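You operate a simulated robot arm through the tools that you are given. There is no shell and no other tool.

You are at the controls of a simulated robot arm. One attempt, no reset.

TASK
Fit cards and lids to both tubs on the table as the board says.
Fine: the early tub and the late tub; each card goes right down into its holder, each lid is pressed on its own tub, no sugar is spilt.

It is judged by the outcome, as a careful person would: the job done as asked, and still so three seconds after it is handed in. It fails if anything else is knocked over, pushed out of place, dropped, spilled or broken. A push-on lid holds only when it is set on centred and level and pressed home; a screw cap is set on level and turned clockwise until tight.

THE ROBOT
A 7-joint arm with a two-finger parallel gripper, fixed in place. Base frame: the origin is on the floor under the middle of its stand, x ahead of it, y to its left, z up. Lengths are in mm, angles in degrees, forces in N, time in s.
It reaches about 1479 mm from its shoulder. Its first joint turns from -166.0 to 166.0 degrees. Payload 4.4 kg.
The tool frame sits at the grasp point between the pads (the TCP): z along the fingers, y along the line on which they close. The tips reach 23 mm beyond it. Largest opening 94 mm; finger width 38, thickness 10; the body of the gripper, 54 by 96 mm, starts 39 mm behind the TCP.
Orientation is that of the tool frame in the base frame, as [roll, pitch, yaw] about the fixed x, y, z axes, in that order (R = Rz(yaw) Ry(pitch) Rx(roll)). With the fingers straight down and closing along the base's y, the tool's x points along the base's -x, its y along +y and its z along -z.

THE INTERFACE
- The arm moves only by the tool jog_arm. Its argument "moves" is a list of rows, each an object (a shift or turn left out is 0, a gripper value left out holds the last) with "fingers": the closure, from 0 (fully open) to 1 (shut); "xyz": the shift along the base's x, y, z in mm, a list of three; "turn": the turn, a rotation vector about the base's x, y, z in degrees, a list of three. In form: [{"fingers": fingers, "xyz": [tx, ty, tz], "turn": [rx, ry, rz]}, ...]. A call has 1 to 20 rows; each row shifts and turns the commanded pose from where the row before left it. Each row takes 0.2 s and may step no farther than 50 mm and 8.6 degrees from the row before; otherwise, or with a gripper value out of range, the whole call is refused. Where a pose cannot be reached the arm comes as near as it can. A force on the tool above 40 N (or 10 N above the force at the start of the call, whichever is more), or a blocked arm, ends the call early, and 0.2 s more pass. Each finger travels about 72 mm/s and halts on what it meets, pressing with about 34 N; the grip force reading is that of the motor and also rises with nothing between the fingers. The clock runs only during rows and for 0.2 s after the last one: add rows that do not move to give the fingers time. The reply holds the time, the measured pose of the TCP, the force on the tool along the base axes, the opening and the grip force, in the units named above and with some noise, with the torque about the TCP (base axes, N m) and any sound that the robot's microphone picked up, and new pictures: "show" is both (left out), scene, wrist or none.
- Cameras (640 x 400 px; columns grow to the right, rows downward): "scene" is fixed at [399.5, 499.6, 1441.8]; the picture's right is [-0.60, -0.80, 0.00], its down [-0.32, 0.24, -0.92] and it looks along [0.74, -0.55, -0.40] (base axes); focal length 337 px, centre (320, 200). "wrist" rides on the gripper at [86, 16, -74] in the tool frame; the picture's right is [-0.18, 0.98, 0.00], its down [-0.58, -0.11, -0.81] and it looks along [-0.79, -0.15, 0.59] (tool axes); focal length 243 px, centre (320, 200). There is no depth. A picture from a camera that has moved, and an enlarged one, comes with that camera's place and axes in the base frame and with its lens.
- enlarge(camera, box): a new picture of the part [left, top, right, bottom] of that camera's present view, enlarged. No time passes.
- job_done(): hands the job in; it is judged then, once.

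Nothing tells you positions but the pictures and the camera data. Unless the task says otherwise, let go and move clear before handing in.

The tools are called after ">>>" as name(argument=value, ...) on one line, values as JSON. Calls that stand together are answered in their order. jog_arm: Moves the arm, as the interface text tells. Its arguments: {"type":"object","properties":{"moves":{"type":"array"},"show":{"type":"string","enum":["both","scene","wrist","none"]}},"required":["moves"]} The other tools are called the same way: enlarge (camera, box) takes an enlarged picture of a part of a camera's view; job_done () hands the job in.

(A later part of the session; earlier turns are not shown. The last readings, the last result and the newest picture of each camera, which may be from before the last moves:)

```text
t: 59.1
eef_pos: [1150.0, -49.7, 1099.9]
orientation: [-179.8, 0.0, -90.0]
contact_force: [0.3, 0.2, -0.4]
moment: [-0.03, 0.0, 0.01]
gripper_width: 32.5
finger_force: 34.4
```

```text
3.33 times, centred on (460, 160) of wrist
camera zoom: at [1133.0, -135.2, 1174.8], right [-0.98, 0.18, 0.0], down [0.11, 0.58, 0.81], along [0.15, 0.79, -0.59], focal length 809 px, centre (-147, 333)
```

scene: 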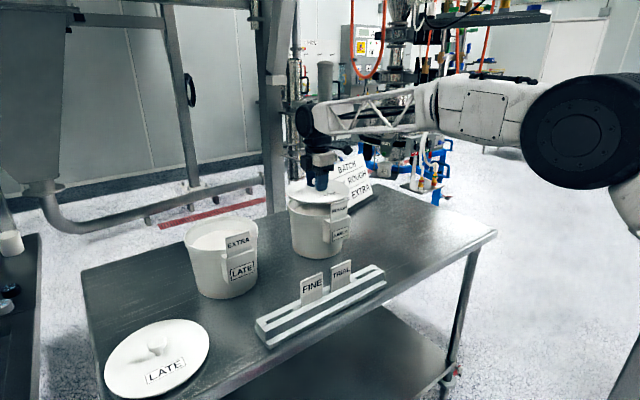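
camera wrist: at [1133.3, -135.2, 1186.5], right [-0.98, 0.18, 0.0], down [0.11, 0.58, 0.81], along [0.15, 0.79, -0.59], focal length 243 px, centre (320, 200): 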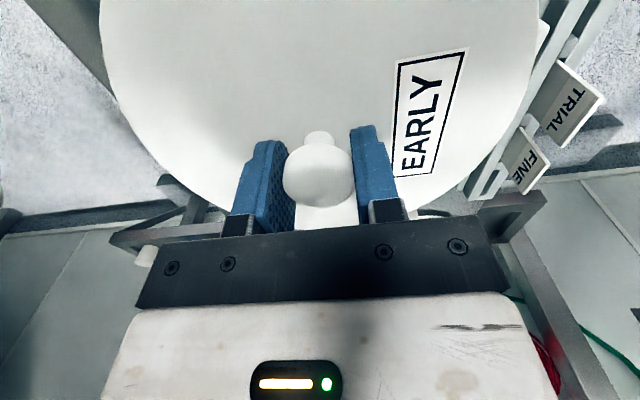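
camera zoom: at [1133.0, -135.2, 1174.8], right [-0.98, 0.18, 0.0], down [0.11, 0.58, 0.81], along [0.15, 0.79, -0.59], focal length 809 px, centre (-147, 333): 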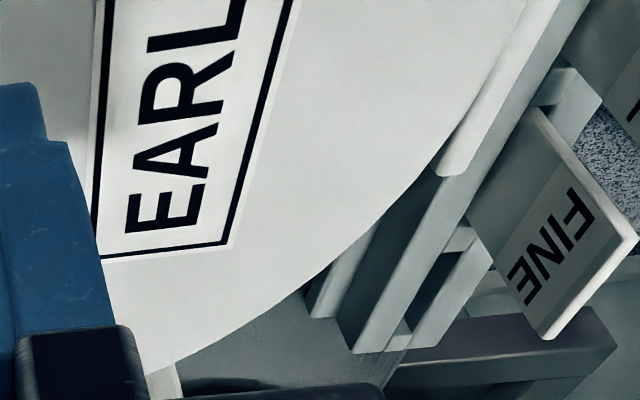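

The lid edge is just about level with the card's top, with a small gap visible. I'll lower 6 mm more and look again.

>>> jog_arm(moves=[{"xyz": [0, 0, -3]}, {"xyz": [0, 0, -3]}, {}], show="none")

>>> enlarge(camera="wrist", box=[460, 0, 600, 210])

>>> enlarge(camera="scene", box=[320, 185, 360, 215])

>>> enlarge(camera="wrist", box=[480, 0, 570, 80])

```text
t: 59.9
eef_pos: [1149.4, -49.0, 1095.8]
orientation: [-179.7, 0.0, -90.0]
contact_force: [0.1, -0.1, -0.7]
moment: [0.0, 0.0, -0.01]
gripper_width: 32.2
finger_force: 33.8
```

```text
1.90 times, centred on (530, 105) of wrist
camera zoom: at [1132.9, -134.9, 1169.0], right [-0.98, 0.18, 0.0], down [0.11, 0.58, 0.81], along [0.15, 0.79, -0.59], focal length 462 px, centre (-80, 381)
```

zoom: 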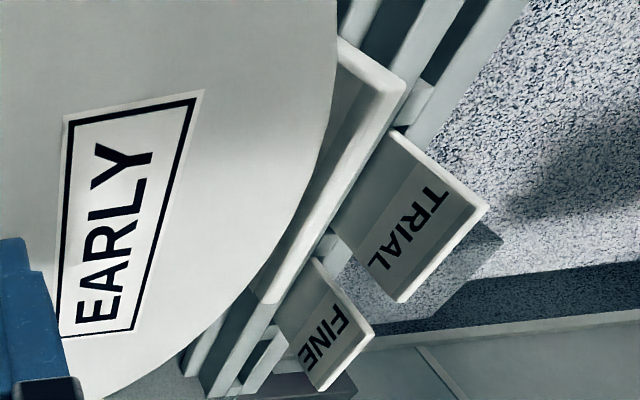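

```text
13.33 times, centred on (340, 200) of scene
camera zoom: at [399.5, 499.6, 1441.8], right [-0.6, -0.8, 0.0], down [-0.32, 0.24, -0.92], along [0.74, -0.55, -0.4], focal length 4494 px, centre (53, 200)
```

zoom: 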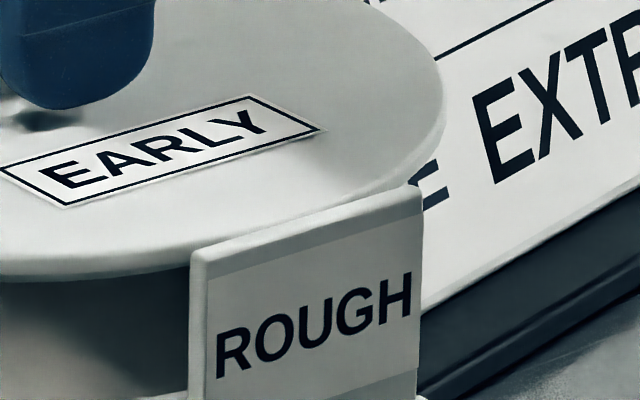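

```text
5.00 times, centred on (525, 40) of wrist
camera zoom: at [1132.9, -134.9, 1169.0], right [-0.98, 0.18, 0.0], down [0.11, 0.58, 0.81], along [0.15, 0.79, -0.59], focal length 1213 px, centre (-705, 1000)
```

zoom: 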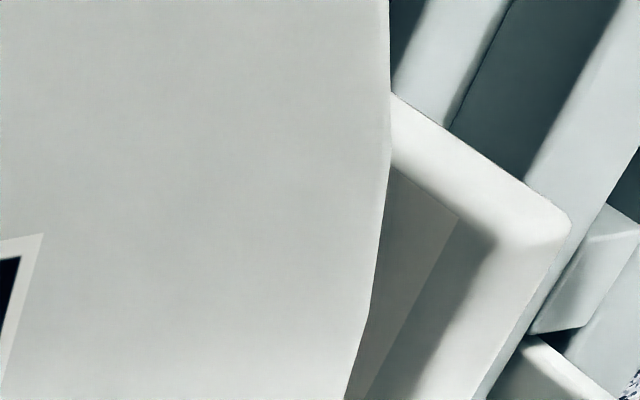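

The lid's edge is passing the card with a clear gap all along. I'll lower 14 mm more and check the relation to the rim.

>>> jog_arm(moves=[{"xyz": [0, 0, -4]}, {"xyz": [0, 0, -4]}, {"xyz": [0, 0, -3]}, {"xyz": [0, 0, -3]}, {}])

>>> enlarge(camera="scene", box=[280, 180, 360, 240])

>>> enlarge(camera="wrist", box=[460, 0, 600, 210])

>>> enlarge(camera="wrist", box=[60, 0, 280, 240])

```text
t: 61.1
eef_pos: [1149.7, -50.3, 1080.6]
orientation: [-179.8, 0.0, -90.0]
contact_force: [-0.4, 0.6, -0.4]
moment: [0.01, -0.03, 0.01]
gripper_width: 32.2
finger_force: 33.7
camera wrist: at [1132.8, -135.4, 1155.2], right [-0.98, 0.18, 0.0], down [0.11, 0.58, 0.81], along [0.15, 0.79, -0.59], focal length 243 px, centre (320, 200)
```

scene: 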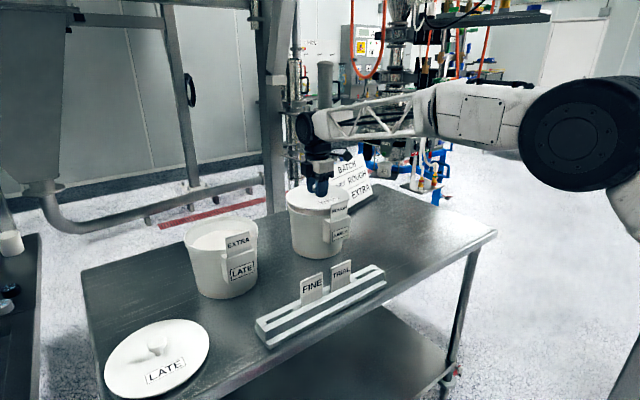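
wrist: 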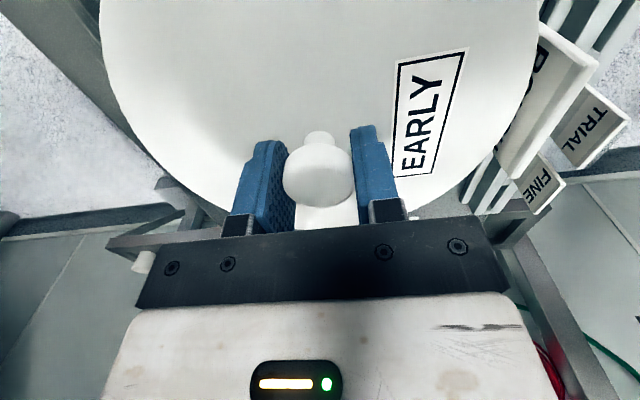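

```text
6.67 times, centred on (320, 210) of scene
camera zoom: at [399.5, 499.6, 1441.8], right [-0.6, -0.8, 0.0], down [-0.32, 0.24, -0.92], along [0.74, -0.55, -0.4], focal length 2247 px, centre (320, 133)
```

zoom: 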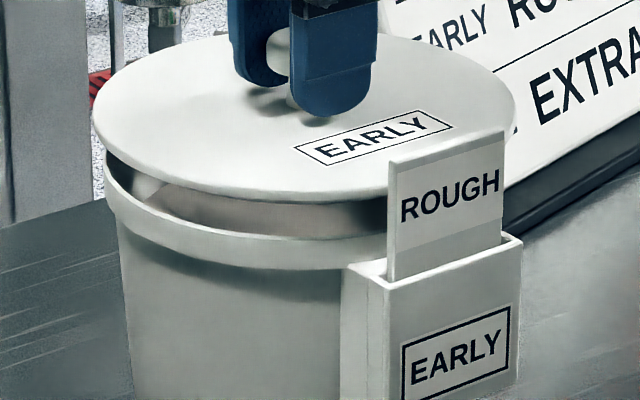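

```text
1.90 times, centred on (530, 105) of wrist
camera zoom: at [1132.8, -135.4, 1155.2], right [-0.98, 0.18, 0.0], down [0.11, 0.58, 0.81], along [0.15, 0.79, -0.59], focal length 462 px, centre (-80, 381)
```

zoom: 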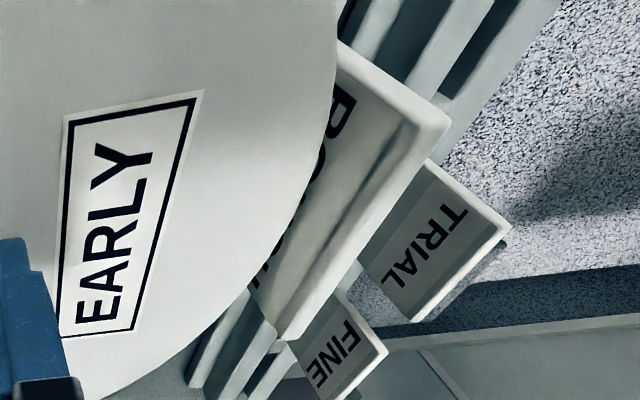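

```text
1.67 times, centred on (170, 120) of wrist
camera zoom: at [1132.8, -135.4, 1155.2], right [-0.98, 0.18, 0.0], down [0.11, 0.58, 0.81], along [0.15, 0.79, -0.59], focal length 404 px, centre (570, 333)
```

zoom: 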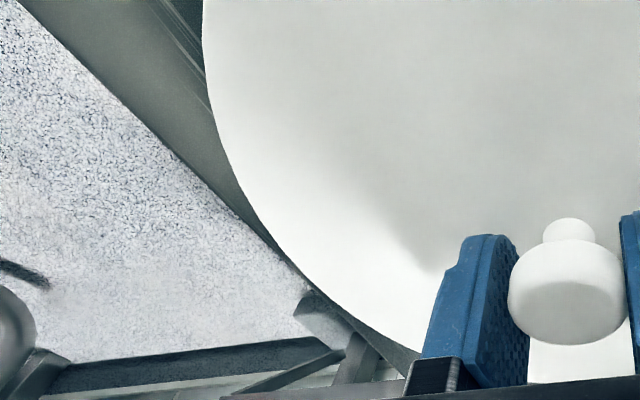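

The lid is centred over the rim (scene: lid −6.9 mm vs rim −6.8 mm along the picture's right) and the card is untouched. I'll lower in small steps until it touches.

>>> jog_arm(moves=[{"xyz": [0, 0, -2.5]}, {"xyz": [0, 0, -2.5]}, {}], show="none")

>>> jog_arm(moves=[{"xyz": [0, 0, -2]}, {"xyz": [0, 0, -1]}, {}], show="none")

>>> enlarge(camera="scene", box=[280, 180, 360, 240])

```text
t: 61.9
eef_pos: [1149.8, -48.3, 1075.8]
orientation: [-179.8, 0.0, -90.0]
contact_force: [-0.4, 0.4, -0.4]
moment: [0.01, 0.04, 0.01]
gripper_width: 32.4
finger_force: 33.8
```

```text
t: 62.7
eef_pos: [1148.8, -48.4, 1072.2]
orientation: [-179.8, -0.1, -90.0]
contact_force: [-0.2, 0.6, 0.2]
moment: [0.03, 0.0, 0.0]
gripper_width: 32.5
finger_force: 34.1
```

```text
6.67 times, centred on (320, 210) of scene
camera zoom: at [399.5, 499.6, 1441.8], right [-0.6, -0.8, 0.0], down [-0.32, 0.24, -0.92], along [0.74, -0.55, -0.4], focal length 2247 px, centre (320, 133)
```

zoom: 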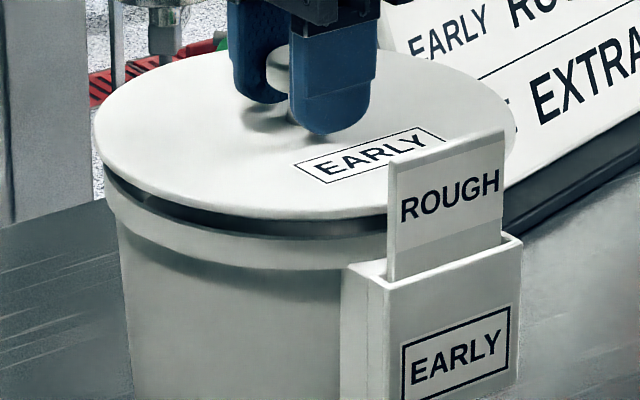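

No contact yet; about 8 mm of gap remains between lid edge and rim. Continuing in small steps.

>>> jog_arm(moves=[{"xyz": [0, 0, -1.5]}, {"xyz": [0, 0, -1.5]}, {}], show="none")

>>> jog_arm(moves=[{"xyz": [0, 0, -1.5]}, {"xyz": [0, 0, -1.5]}, {}], show="none")

>>> enlarge(camera="scene", box=[280, 180, 360, 240])

```text
t: 63.5
eef_pos: [1149.8, -50.4, 1069.2]
orientation: [-179.7, 0.0, -90.0]
contact_force: [0.5, -0.4, -1.0]
moment: [0.0, 0.04, -0.01]
gripper_width: 32.3
finger_force: 34.0
```

```text
t: 64.3
eef_pos: [1149.3, -48.8, 1066.6]
orientation: [-179.9, 0.0, -90.1]
contact_force: [0.2, -0.8, -0.4]
moment: [0.0, 0.0, 0.0]
gripper_width: 32.1
finger_force: 33.7
```

```text
6.67 times, centred on (320, 210) of scene
camera zoom: at [399.5, 499.6, 1441.8], right [-0.6, -0.8, 0.0], down [-0.32, 0.24, -0.92], along [0.74, -0.55, -0.4], focal length 2247 px, centre (320, 133)
```

zoom: 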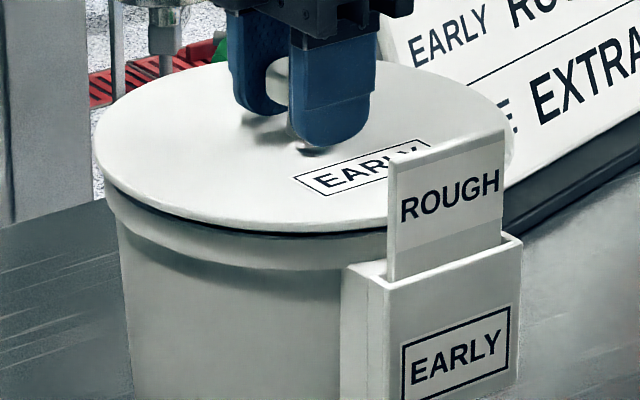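

The ring of the lid must already be entering the mouth of the tub with no force. Continuing to touch.

>>> jog_arm(moves=[{"xyz": [0, 0, -1]}, {"xyz": [0, 0, -1]}, {}], show="none")

>>> jog_arm(moves=[{"xyz": [0, 0, -1]}, {"xyz": [0, 0, -1]}, {}], show="none")

>>> enlarge(camera="scene", box=[280, 180, 360, 240])

```text
t: 65.1
eef_pos: [1149.2, -49.0, 1065.2]
orientation: [-179.8, 0.0, -90.0]
contact_force: [-0.3, -0.1, -1.9]
moment: [-0.01, -0.01, 0.01]
gripper_width: 32.4
finger_force: 34.3
```

```text
t: 65.9
eef_pos: [1149.7, -47.7, 1062.6]
orientation: [-179.7, 0.0, -90.1]
contact_force: [-0.3, 0.0, -1.2]
moment: [0.01, -0.01, 0.02]
gripper_width: 32.2
finger_force: 33.6
```

```text
6.67 times, centred on (320, 210) of scene
camera zoom: at [399.5, 499.6, 1441.8], right [-0.6, -0.8, 0.0], down [-0.32, 0.24, -0.92], along [0.74, -0.55, -0.4], focal length 2247 px, centre (320, 133)
```

zoom: 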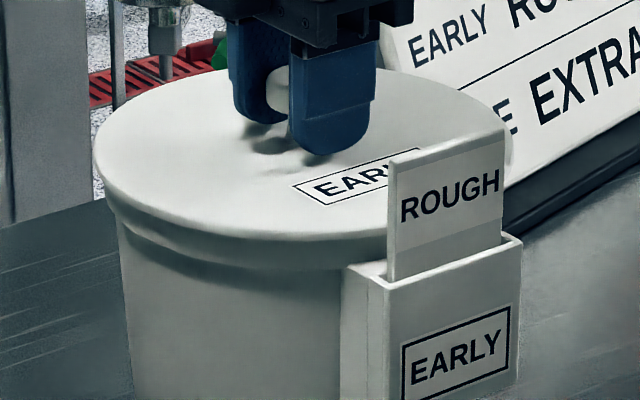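

The lid edge is now at the level of the rim top, still without force. Continuing in 1 mm steps.

>>> jog_arm(moves=[{"xyz": [0, 0, -1]}, {"xyz": [0, 0, -1]}, {}], show="none")

>>> enlarge(camera="scene", box=[280, 190, 340, 235])

```text
t: 66.7
eef_pos: [1151.4, -49.6, 1060.9]
orientation: [-179.8, 0.0, -90.0]
contact_force: [-0.3, -0.2, 0.6]
moment: [0.03, 0.16, -0.02]
gripper_width: 32.2
finger_force: 34.3
```

```text
8.89 times, centred on (310, 212) of scene
camera zoom: at [399.5, 499.6, 1441.8], right [-0.6, -0.8, 0.0], down [-0.32, 0.24, -0.92], along [0.74, -0.55, -0.4], focal length 2996 px, centre (409, 89)
```

zoom: 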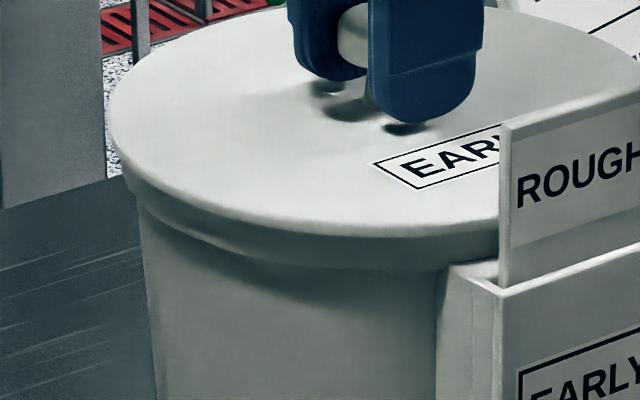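

A first slight touch (0.16 N·m). One more small step at a time.

>>> jog_arm(moves=[{"xyz": [0, 0, -1]}, {}], show="none")

>>> jog_arm(moves=[{"xyz": [0, 0, -1]}, {}], show="none")

>>> enlarge(camera="scene", box=[280, 180, 360, 240])

```text
t: 67.3
eef_pos: [1149.1, -48.4, 1060.9]
orientation: [-179.7, 0.0, -90.0]
contact_force: [5.9, 7.1, 12.6]
moment: [0.08, -0.07, 0.01]
gripper_width: 32.6
finger_force: 34.4
heard: snap
```

```text
t: 67.9
eef_pos: [1149.6, -48.5, 1060.6]
orientation: [-179.6, -0.1, -89.9]
contact_force: [11.0, 10.3, 28.9]
moment: [0.01, -0.15, 0.0]
gripper_width: 32.4
finger_force: 34.1
```

```text
6.67 times, centred on (320, 210) of scene
camera zoom: at [399.5, 499.6, 1441.8], right [-0.6, -0.8, 0.0], down [-0.32, 0.24, -0.92], along [0.74, -0.55, -0.4], focal length 2247 px, centre (320, 133)
```

zoom: 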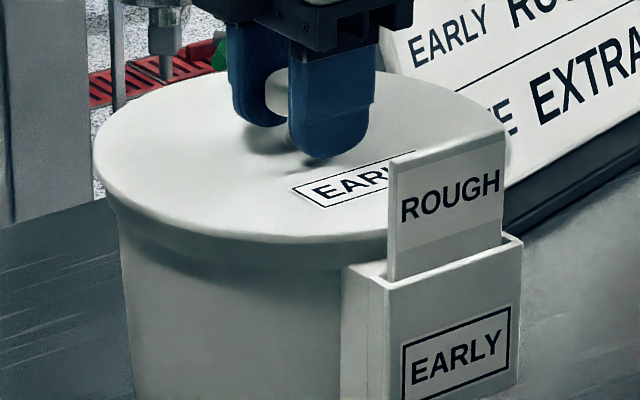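

I heard a snap: the EARLY lid went home. I'll ease off the downward and sideways load, then let go and rise.

>>> jog_arm(moves=[{"xyz": [0.5, 0.5, 1]}, {"xyz": [0.4, 0.4, 0.8]}, {}], show="none")

>>> enlarge(camera="scene", box=[280, 180, 360, 240])

```text
t: 68.7
eef_pos: [1149.6, -48.2, 1059.7]
orientation: [-179.8, 0.1, -90.0]
contact_force: [-8.1, 3.2, 27.6]
moment: [-0.11, 0.09, 0.02]
gripper_width: 32.3
finger_force: 34.3
```

```text
6.67 times, centred on (320, 210) of scene
camera zoom: at [399.5, 499.6, 1441.8], right [-0.6, -0.8, 0.0], down [-0.32, 0.24, -0.92], along [0.74, -0.55, -0.4], focal length 2247 px, centre (320, 133)
```

zoom: 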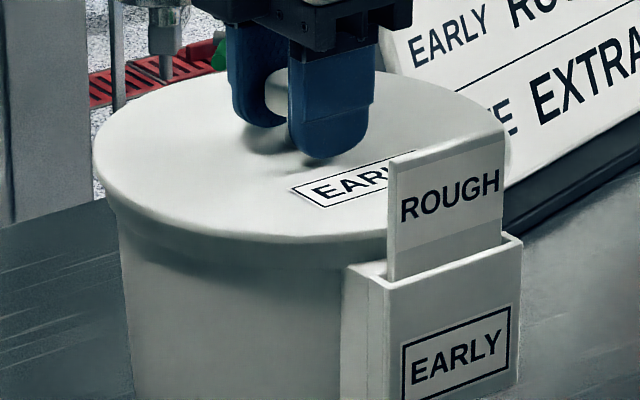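

>>> jog_arm(moves=[{"xyz": [-0.4, 0.1, 1]}, {"xyz": [0, 0, 1]}, {}], show="none")

>>> enlarge(camera="wrist", box=[180, 80, 460, 250])

```text
t: 69.5
eef_pos: [1149.0, -48.6, 1060.3]
orientation: [-179.8, 0.0, -90.0]
contact_force: [5.4, -3.5, 8.9]
moment: [-0.1, -0.04, 0.01]
gripper_width: 32.2
finger_force: 33.9
```

```text
2.29 times, centred on (320, 165) of wrist
camera zoom: at [1133.4, -134.8, 1135.2], right [-0.98, 0.18, 0.0], down [0.11, 0.58, 0.81], along [0.15, 0.79, -0.59], focal length 555 px, centre (320, 280)
```

zoom: 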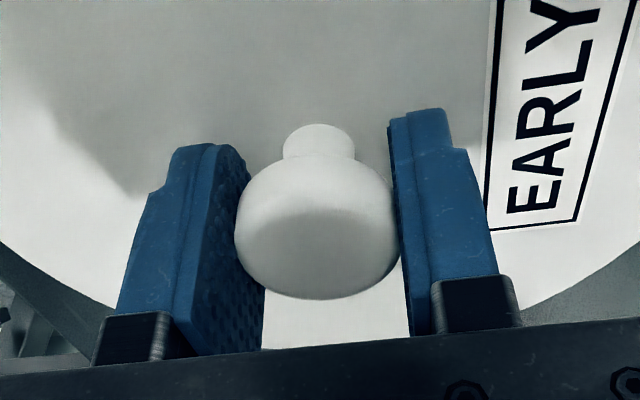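

The load is down to about 9 N. Now I open the fingers, rise, and look at how the lid sits.

>>> jog_arm(moves=[{"xyz": [0, 0, 0.5]}, {"fingers": 0.5}, {"fingers": 0.3}, {"fingers": 0.3}, {"xyz": [0, 0, 20]}, {"xyz": [0, 0, 30]}, {"xyz": [0, 0, 30]}, {}, {}])

>>> enlarge(camera="scene", box=[275, 175, 365, 265])

>>> enlarge(camera="wrist", box=[150, 0, 500, 200])

```text
t: 71.5
eef_pos: [1150.5, -49.2, 1143.5]
orientation: [-179.8, 0.0, -90.0]
contact_force: [-0.4, 0.6, 0.0]
moment: [-0.02, 0.03, -0.02]
gripper_width: 65.8
finger_force: 0.1
camera wrist: at [1133.4, -134.8, 1216.5], right [-0.98, 0.18, 0.0], down [0.11, 0.58, 0.81], along [0.15, 0.79, -0.59], focal length 243 px, centre (320, 200)
```

scene: 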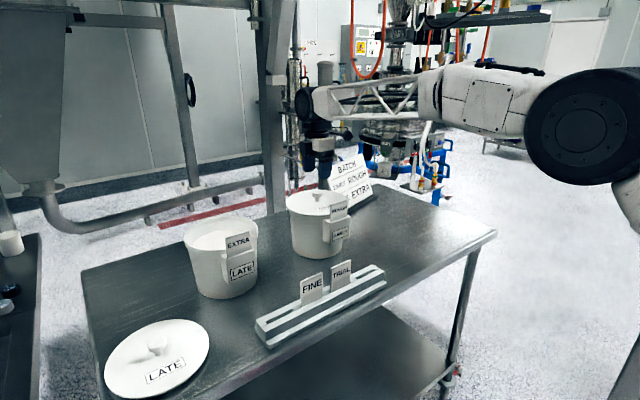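
wrist: 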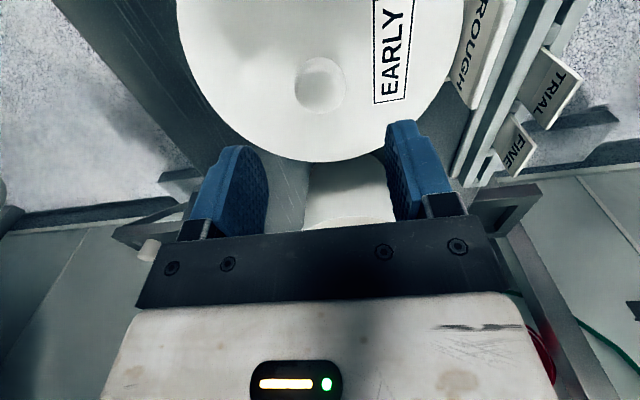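

```text
4.44 times, centred on (320, 220) of scene
camera zoom: at [399.5, 499.6, 1441.8], right [-0.6, -0.8, 0.0], down [-0.32, 0.24, -0.92], along [0.74, -0.55, -0.4], focal length 1498 px, centre (320, 111)
```

zoom: 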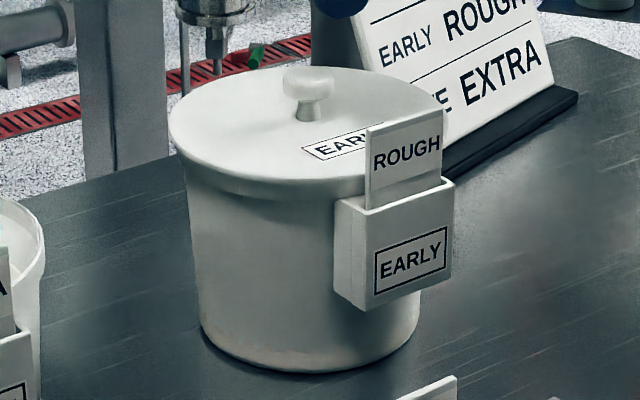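

```text
1.83 times, centred on (325, 100) of wrist
camera zoom: at [1133.4, -134.8, 1216.5], right [-0.98, 0.18, 0.0], down [0.11, 0.58, 0.81], along [0.15, 0.79, -0.59], focal length 444 px, centre (311, 383)
```

zoom: 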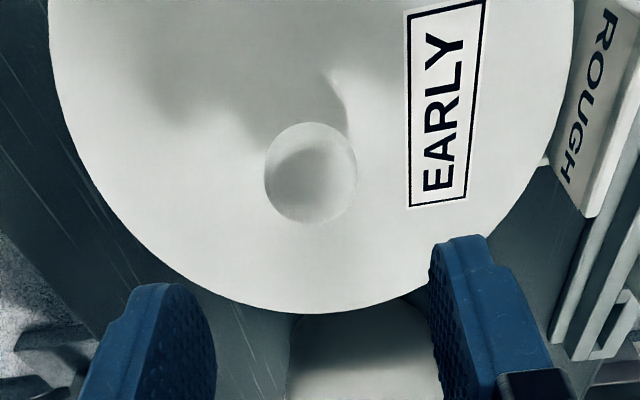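

The EARLY lid sits level on its tub. For certainty I'll press straight down on the knob's middle with closed fingers.

>>> jog_arm(moves=[{"fingers": 1}, {"fingers": 1}, {"fingers": 1}, {"xyz": [0.3, 0.3, -20]}, {"xyz": [0, 0, -20]}, {"xyz": [0, 0, -6]}, {}], show="none")

>>> jog_arm(moves=[{"xyz": [0, 0, -2]}, {"xyz": [0, 0, -2]}, {"xyz": [0, 0, -2]}, {}], show="none")

>>> enlarge(camera="scene", box=[275, 165, 365, 255])

```text
t: 73.1
eef_pos: [1150.4, -47.2, 1095.9]
orientation: [-179.9, 0.0, -90.0]
contact_force: [-0.5, 0.5, 0.3]
moment: [-0.02, -0.02, 0.01]
gripper_width: 0.1
finger_force: 34.2
```

```text
t: 74.1
eef_pos: [1149.5, -47.7, 1089.7]
orientation: [-179.8, 0.1, -90.0]
contact_force: [0.3, 0.4, 0.4]
moment: [0.02, 0.0, -0.01]
gripper_width: 0.0
finger_force: 33.6
```

```text
4.44 times, centred on (320, 210) of scene
camera zoom: at [399.5, 499.6, 1441.8], right [-0.6, -0.8, 0.0], down [-0.32, 0.24, -0.92], along [0.74, -0.55, -0.4], focal length 1498 px, centre (320, 156)
```

zoom: 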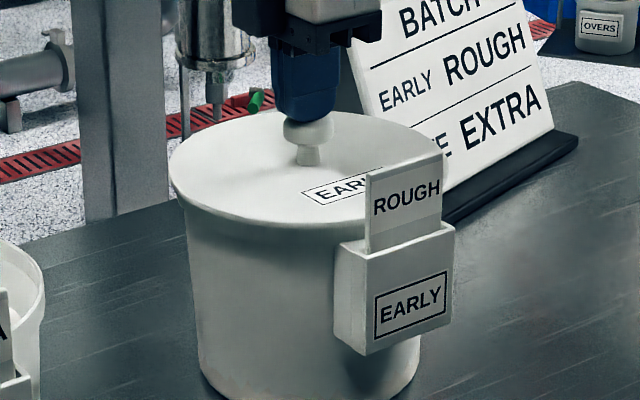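

>>> jog_arm(moves=[{"xyz": [0, 0, -1.5]}, {"xyz": [0, 0, -1.5]}, {}], show="none")

>>> jog_arm(moves=[{"xyz": [0, 0, -1.5]}, {"xyz": [0, 0, -1]}, {}], show="none")

```text
t: 74.9
eef_pos: [1150.2, -47.6, 1089.3]
orientation: [-179.7, -0.1, -90.0]
contact_force: [-3.9, -3.2, 16.7]
moment: [-0.17, 0.12, -0.03]
gripper_width: 0.0
finger_force: 34.1
```

```text
t: 75.8
eef_pos: [1149.8, -47.7, 1090.5]
orientation: [-179.5, 0.0, -90.1]
contact_force: [1.6, 0.5, 4.7]
moment: [-0.02, -0.06, 0.04]
gripper_width: 0.0
finger_force: 33.9
stopped in row 3: the force on the tool passed its limit at 41 N (the readings are from after the stop); the commanded pose is now the measured one
```

Pressed at 41 N with nothing moving: the EARLY lid is home. Now up and over to the LATE lid.

>>> jog_arm(moves=[{"xyz": [0, 0, 30]}, {"xyz": [0, 0, 40]}, {"xyz": [-14.6, 46.2, 0]}, {"xyz": [-14.6, 46.2, 0]}, {"xyz": [-14.6, 46.2, 0]}, {"xyz": [-14.6, 46.2, 0]}, {"xyz": [-14.6, 46.2, 0]}, {"xyz": [-14.6, 46.2, 0]}, {"xyz": [-14.6, 46.2, 0]}, {"xyz": [-14.6, 46.2, 0]}, {"xyz": [-14.6, 46.2, 0]}, {"xyz": [-14.6, 46.2, 0], "fingers": 0.3}, {"xyz": [-15, 46.2, 0]}, {"xyz": [0, 0, -45]}, {"xyz": [0, 0, -45]}, {"xyz": [0, 0, -40]}, {}, {}])

>>> enlarge(camera="wrist", box=[180, 0, 460, 200])

>>> enlarge(camera="scene", box=[90, 280, 230, 400])

>>> enlarge(camera="scene", box=[270, 170, 370, 270])

```text
t: 79.5
eef_pos: [989.9, 460.7, 1030.3]
orientation: [-179.6, 0.0, -90.0]
contact_force: [0.3, -0.6, -0.3]
moment: [0.0, -0.02, 0.05]
gripper_width: 66.0
finger_force: 0.1
camera wrist: at [972.8, 374.3, 1104.3], right [-0.98, 0.18, -0.01], down [0.1, 0.58, 0.81], along [0.15, 0.79, -0.59], focal length 243 px, centre (320, 200)
```

scene: 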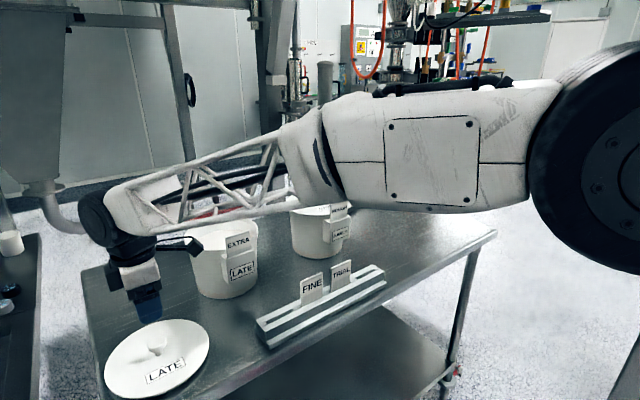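
wrist: 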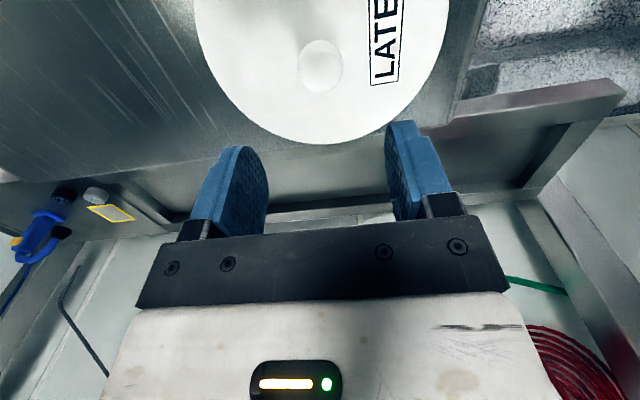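

```text
2.00 times, centred on (320, 100) of wrist
camera zoom: at [972.8, 374.3, 1104.3], right [-0.98, 0.18, -0.01], down [0.1, 0.58, 0.81], along [0.15, 0.79, -0.59], focal length 485 px, centre (320, 400)
```

zoom: 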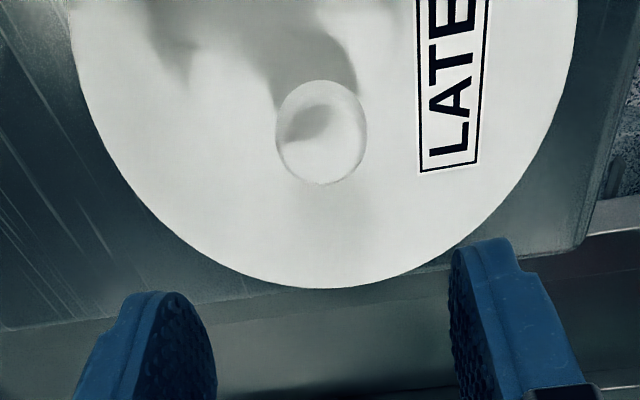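

```text
3.33 times, centred on (160, 340) of scene
camera zoom: at [399.5, 499.6, 1441.8], right [-0.6, -0.8, 0.0], down [-0.32, 0.24, -0.92], along [0.74, -0.55, -0.4], focal length 1123 px, centre (853, -267)
```

zoom: 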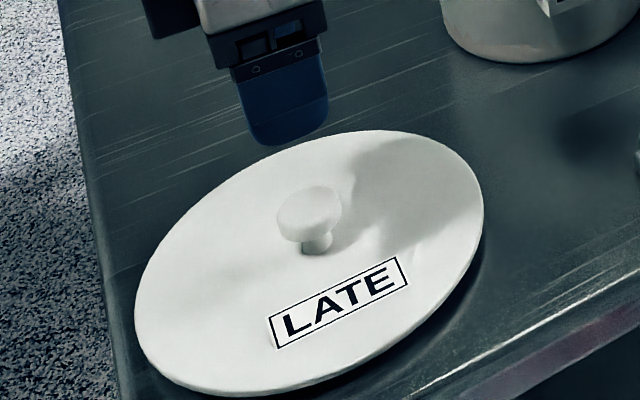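

```text
4.00 times, centred on (320, 220) of scene
camera zoom: at [399.5, 499.6, 1441.8], right [-0.6, -0.8, 0.0], down [-0.32, 0.24, -0.92], along [0.74, -0.55, -0.4], focal length 1348 px, centre (320, 120)
```

zoom: 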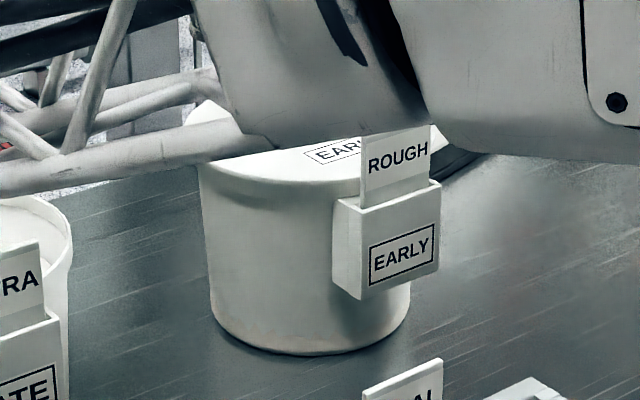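

The LATE knob is nearly under the gripper. I'll take out a small 0.35° tilt left over from the pressing, shift slightly in y, and descend for a check.

>>> jog_arm(moves=[{"xyz": [0, 1.2, -30], "turn": [0, 0.35, 0]}, {"xyz": [0, 0, -30]}, {}, {}])

>>> enlarge(camera="wrist", box=[180, 0, 460, 200])

```text
t: 80.5
eef_pos: [989.2, 461.6, 970.1]
orientation: [-180.0, 0.1, -89.9]
contact_force: [1.0, 0.7, -0.9]
moment: [-0.02, -0.03, -0.01]
gripper_width: 65.9
finger_force: 0.0
camera wrist: at [973.2, 376.3, 1044.3], right [-0.98, 0.18, 0.0], down [0.11, 0.58, 0.81], along [0.15, 0.79, -0.59], focal length 243 px, centre (320, 200)
```

scene: 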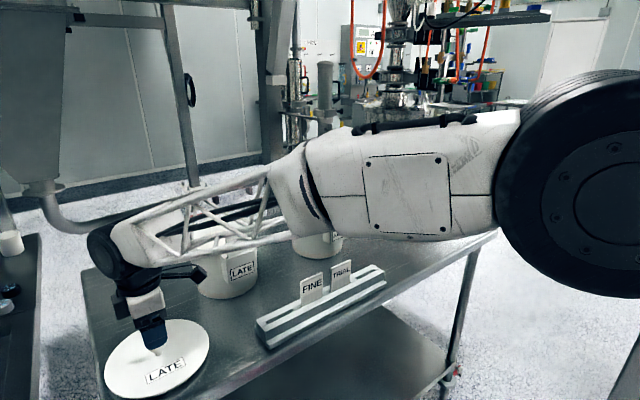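
wrist: 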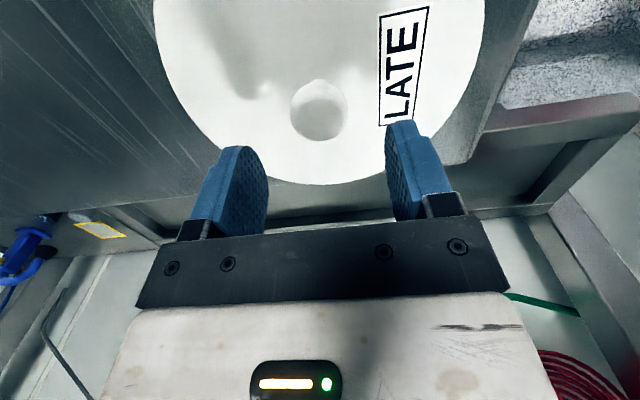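

```text
2.00 times, centred on (320, 100) of wrist
camera zoom: at [973.2, 376.3, 1044.3], right [-0.98, 0.18, 0.0], down [0.11, 0.58, 0.81], along [0.15, 0.79, -0.59], focal length 485 px, centre (320, 400)
```

zoom: 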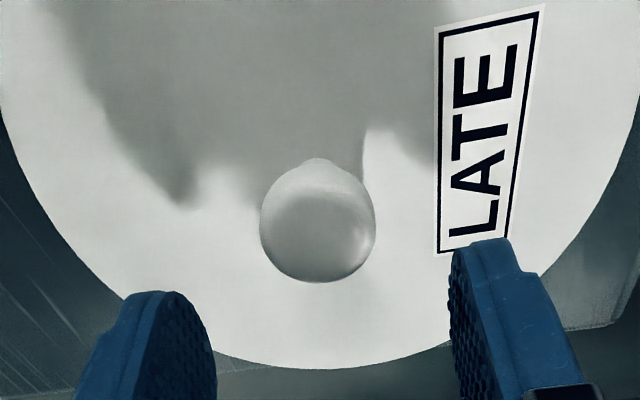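

The knob is centred and the gripper level. Descending 50 mm and closing.

>>> jog_arm(moves=[{"xyz": [-0.3, 0, -20]}, {"xyz": [0, 0, -18]}, {"xyz": [0, 0, -8]}, {"xyz": [0, 0, -4]}, {}])

>>> enlarge(camera="wrist", box=[180, 80, 460, 250])

```text
t: 81.8
eef_pos: [988.1, 460.2, 920.9]
orientation: [-179.8, 0.0, -90.0]
contact_force: [-0.5, 0.4, -0.4]
moment: [-0.02, 0.03, 0.01]
gripper_width: 66.1
finger_force: 0.0
camera wrist: at [972.0, 375.1, 994.0], right [-0.98, 0.18, 0.0], down [0.11, 0.58, 0.81], along [0.15, 0.79, -0.59], focal length 243 px, centre (320, 200)
```

scene: 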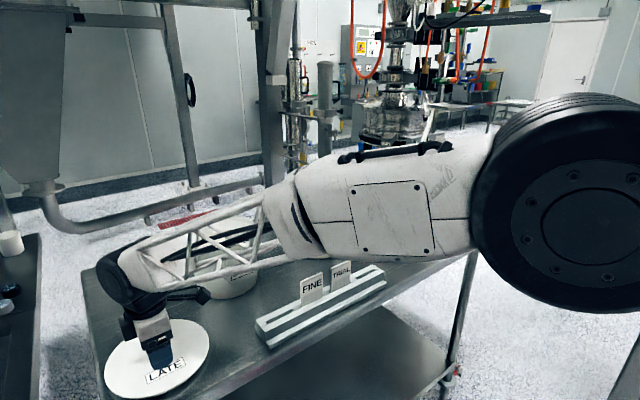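
wrist: 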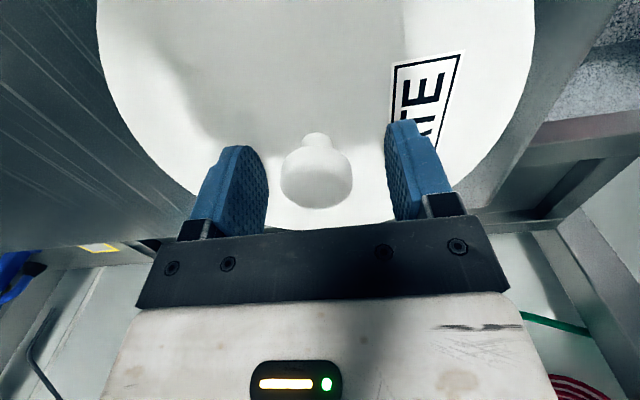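

```text
2.29 times, centred on (320, 165) of wrist
camera zoom: at [972.0, 375.1, 994.0], right [-0.98, 0.18, 0.0], down [0.11, 0.58, 0.81], along [0.15, 0.79, -0.59], focal length 555 px, centre (320, 280)
```

zoom: 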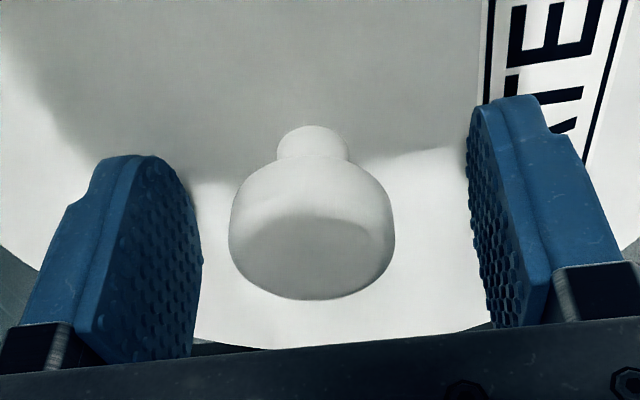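

The knob is between the pads. I'll shift 0.6 mm in +x to centre, close, and lift.

>>> jog_arm(moves=[{"xyz": [0.6, 0, 0]}, {"fingers": 1}, {"fingers": 1}, {"fingers": 1}, {}, {"xyz": [0, 0, 5]}, {"xyz": [0, 0, 10]}, {"xyz": [0, 0, 20]}, {"xyz": [0, 0, 25]}, {}, {}])

>>> enlarge(camera="wrist", box=[80, 0, 560, 250])

>>> enlarge(camera="scene", box=[80, 260, 240, 400])

```text
t: 84.2
eef_pos: [990.1, 462.2, 978.8]
orientation: [-179.9, 0.0, -90.0]
contact_force: [-0.5, 0.5, -0.5]
moment: [-0.01, 0.01, 0.0]
gripper_width: 32.1
finger_force: 33.8
camera wrist: at [973.5, 375.2, 1053.4], right [-0.98, 0.18, 0.0], down [0.11, 0.58, 0.81], along [0.15, 0.79, -0.59], focal length 243 px, centre (320, 200)
```

scene: 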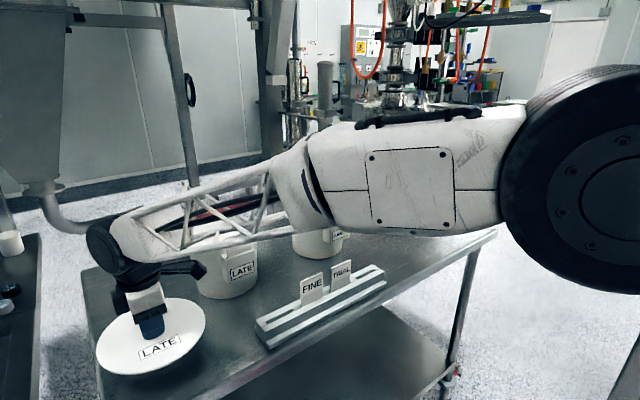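
wrist: 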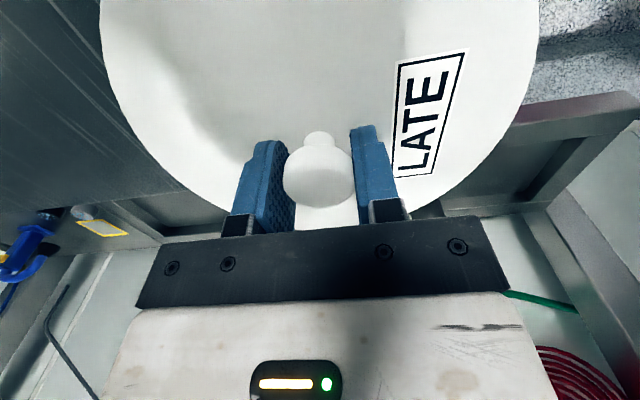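

```text
1.33 times, centred on (320, 125) of wrist
camera zoom: at [973.5, 375.2, 1053.4], right [-0.98, 0.18, 0.0], down [0.11, 0.58, 0.81], along [0.15, 0.79, -0.59], focal length 324 px, centre (320, 300)
```

zoom: 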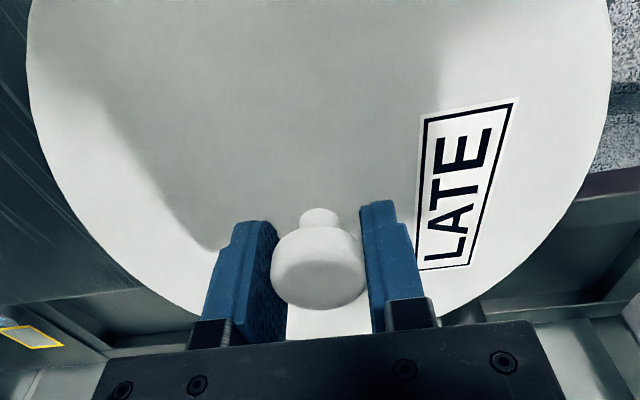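

```text
2.86 times, centred on (160, 330) of scene
camera zoom: at [399.5, 499.6, 1441.8], right [-0.6, -0.8, 0.0], down [-0.32, 0.24, -0.92], along [0.74, -0.55, -0.4], focal length 963 px, centre (777, -171)
```

zoom: 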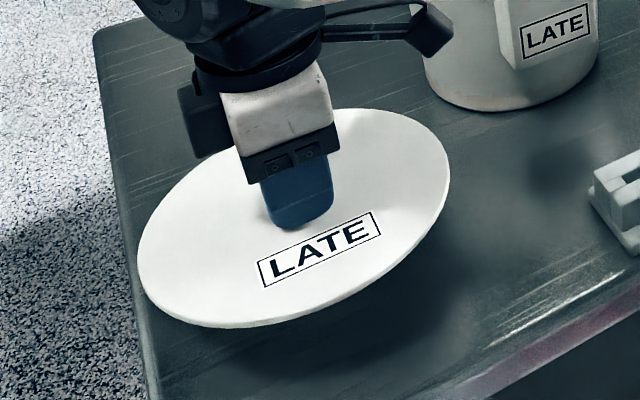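

The LATE lid is held level, just like the first one. I'll raise it and carry it over the LATE tub.

>>> jog_arm(moves=[{"xyz": [0, 0, 40]}, {"xyz": [0, 0, 45]}, {"xyz": [0, 0, 45]}, {"xyz": [0, 0, 45]}, {"xyz": [20, -26, 0]}, {"xyz": [28, -37, 0]}, {"xyz": [28, -37, 0]}, {"xyz": [28, -37, 0]}, {"xyz": [28, -37, 0]}, {"xyz": [18, -23, 0]}, {"xyz": [9.5, -12.7, 0]}, {}, {}])

>>> enlarge(camera="scene", box=[170, 150, 280, 270])

>>> enlarge(camera="scene", box=[180, 180, 265, 245])

```text
t: 87.0
eef_pos: [1148.8, 252.1, 1153.6]
orientation: [-179.9, 0.0, -90.0]
contact_force: [0.2, 0.4, 0.0]
moment: [0.03, 0.01, 0.01]
gripper_width: 32.3
finger_force: 33.8
camera wrist: at [1132.4, 165.6, 1228.3], right [-0.98, 0.18, 0.0], down [0.11, 0.58, 0.81], along [0.15, 0.79, -0.59], focal length 243 px, centre (320, 200)
```

scene: 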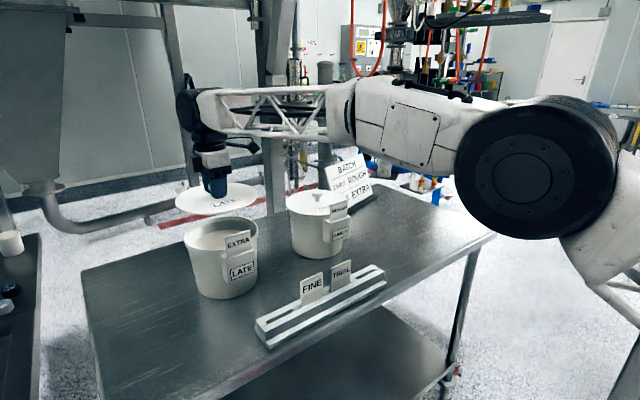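
wrist: 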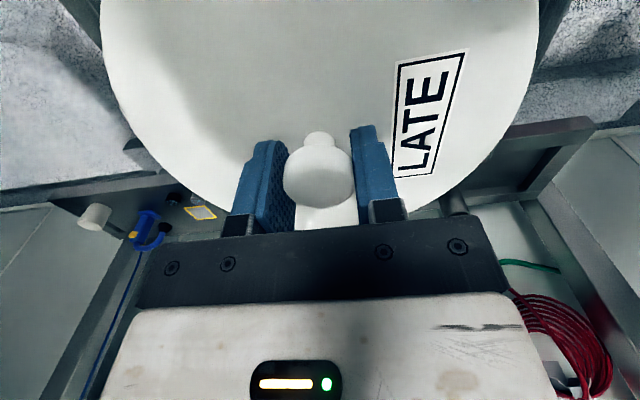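

```text
3.33 times, centred on (225, 210) of scene
camera zoom: at [399.5, 499.6, 1441.8], right [-0.6, -0.8, 0.0], down [-0.32, 0.24, -0.92], along [0.74, -0.55, -0.4], focal length 1123 px, centre (637, 167)
```

zoom: 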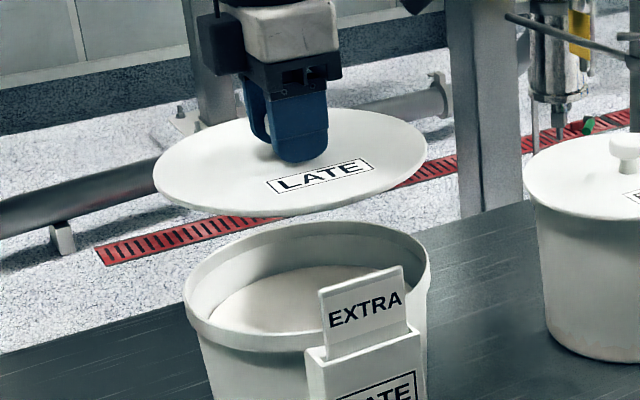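

```text
6.15 times, centred on (222, 212) of scene
camera zoom: at [399.5, 499.6, 1441.8], right [-0.6, -0.8, 0.0], down [-0.32, 0.24, -0.92], along [0.74, -0.55, -0.4], focal length 2074 px, centre (920, 123)
```

zoom: 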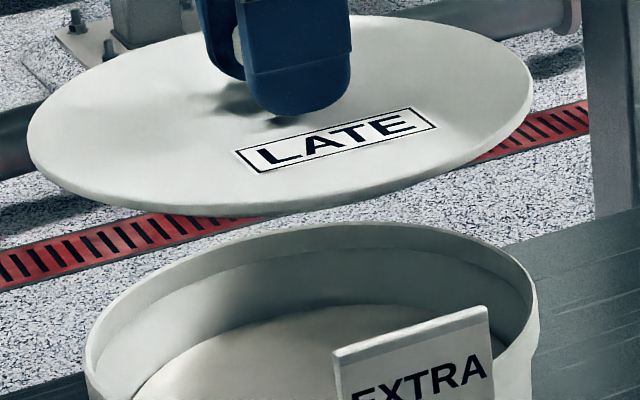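

The lid is over the LATE tub and agrees with the rim to under a millimetre in the scene view. I'll lower it to the card-top level and check the gap.

>>> jog_arm(moves=[{"xyz": [0.3, 0, -15]}, {"xyz": [0, 0, -15]}, {"xyz": [0, 0, -14]}, {"xyz": [0, 0, -10]}, {}, {}])

>>> enlarge(camera="scene", box=[180, 195, 265, 260])

>>> enlarge(camera="wrist", box=[460, 0, 600, 210])

```text
t: 88.3
eef_pos: [1149.7, 251.9, 1099.2]
orientation: [-179.9, 0.0, -90.0]
contact_force: [0.6, 0.2, 0.1]
moment: [0.02, 0.03, -0.02]
gripper_width: 32.5
finger_force: 33.9
camera wrist: at [1132.8, 165.5, 1174.4], right [-0.98, 0.18, 0.0], down [0.11, 0.58, 0.81], along [0.15, 0.79, -0.59], focal length 243 px, centre (320, 200)
```

scene: 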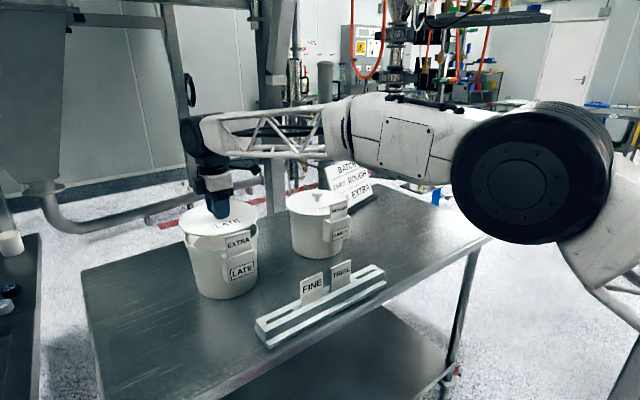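
wrist: 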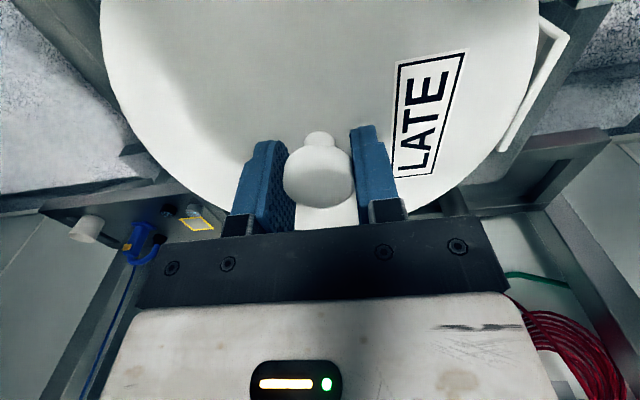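

```text
6.15 times, centred on (222, 228) of scene
camera zoom: at [399.5, 499.6, 1441.8], right [-0.6, -0.8, 0.0], down [-0.32, 0.24, -0.92], along [0.74, -0.55, -0.4], focal length 2074 px, centre (920, 31)
```

zoom: 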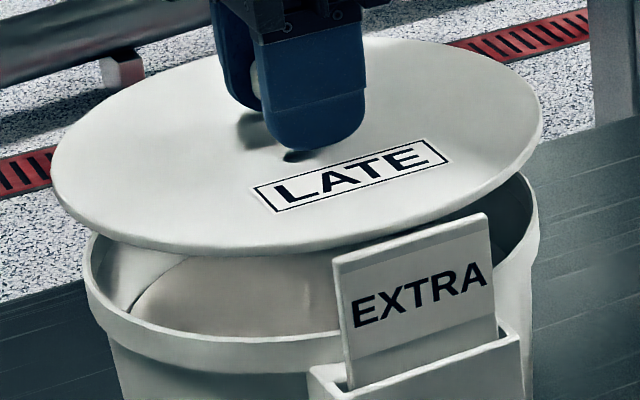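

```text
1.90 times, centred on (530, 105) of wrist
camera zoom: at [1132.8, 165.5, 1174.4], right [-0.98, 0.18, 0.0], down [0.11, 0.58, 0.81], along [0.15, 0.79, -0.59], focal length 462 px, centre (-80, 381)
```

zoom: 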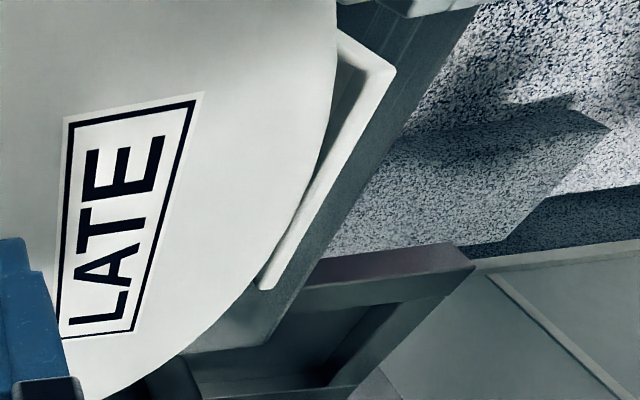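

There is a clear gap between the lid's edge and the card. Lowering on in steps towards the rim.

>>> jog_arm(moves=[{"xyz": [0, 0, -4]}, {"xyz": [0, 0, -4]}, {"xyz": [0, 0, -4]}, {"xyz": [0, 0, -4]}, {"xyz": [0, 0, -4]}, {}], show="none")

>>> enlarge(camera="scene", box=[180, 205, 265, 270])

>>> enlarge(camera="wrist", box=[460, 0, 600, 210])

```text
t: 89.8
eef_pos: [1149.1, 251.4, 1079.3]
orientation: [-179.8, 0.0, -90.0]
contact_force: [0.2, 0.0, -0.3]
moment: [0.02, 0.01, -0.03]
gripper_width: 32.4
finger_force: 34.3
```

```text
6.15 times, centred on (222, 238) of scene
camera zoom: at [399.5, 499.6, 1441.8], right [-0.6, -0.8, 0.0], down [-0.32, 0.24, -0.92], along [0.74, -0.55, -0.4], focal length 2074 px, centre (920, -31)
```

zoom: 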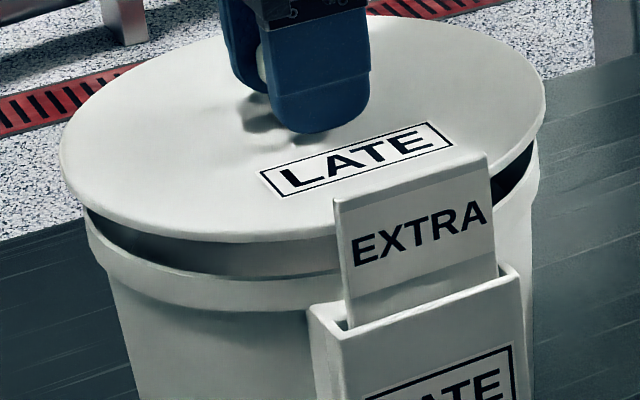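

```text
1.90 times, centred on (530, 105) of wrist
camera zoom: at [1132.8, 165.7, 1154.8], right [-0.98, 0.18, 0.0], down [0.11, 0.58, 0.81], along [0.15, 0.79, -0.59], focal length 462 px, centre (-80, 381)
```

zoom: 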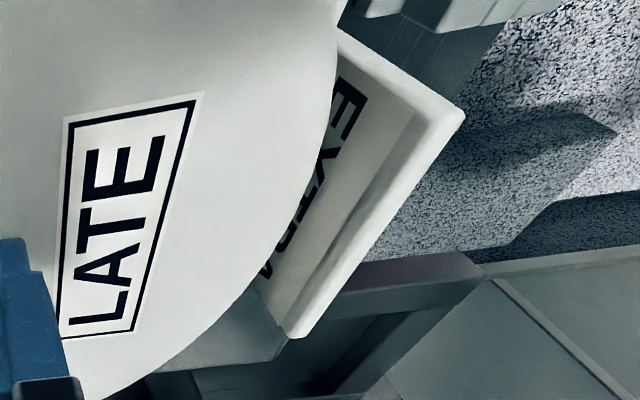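

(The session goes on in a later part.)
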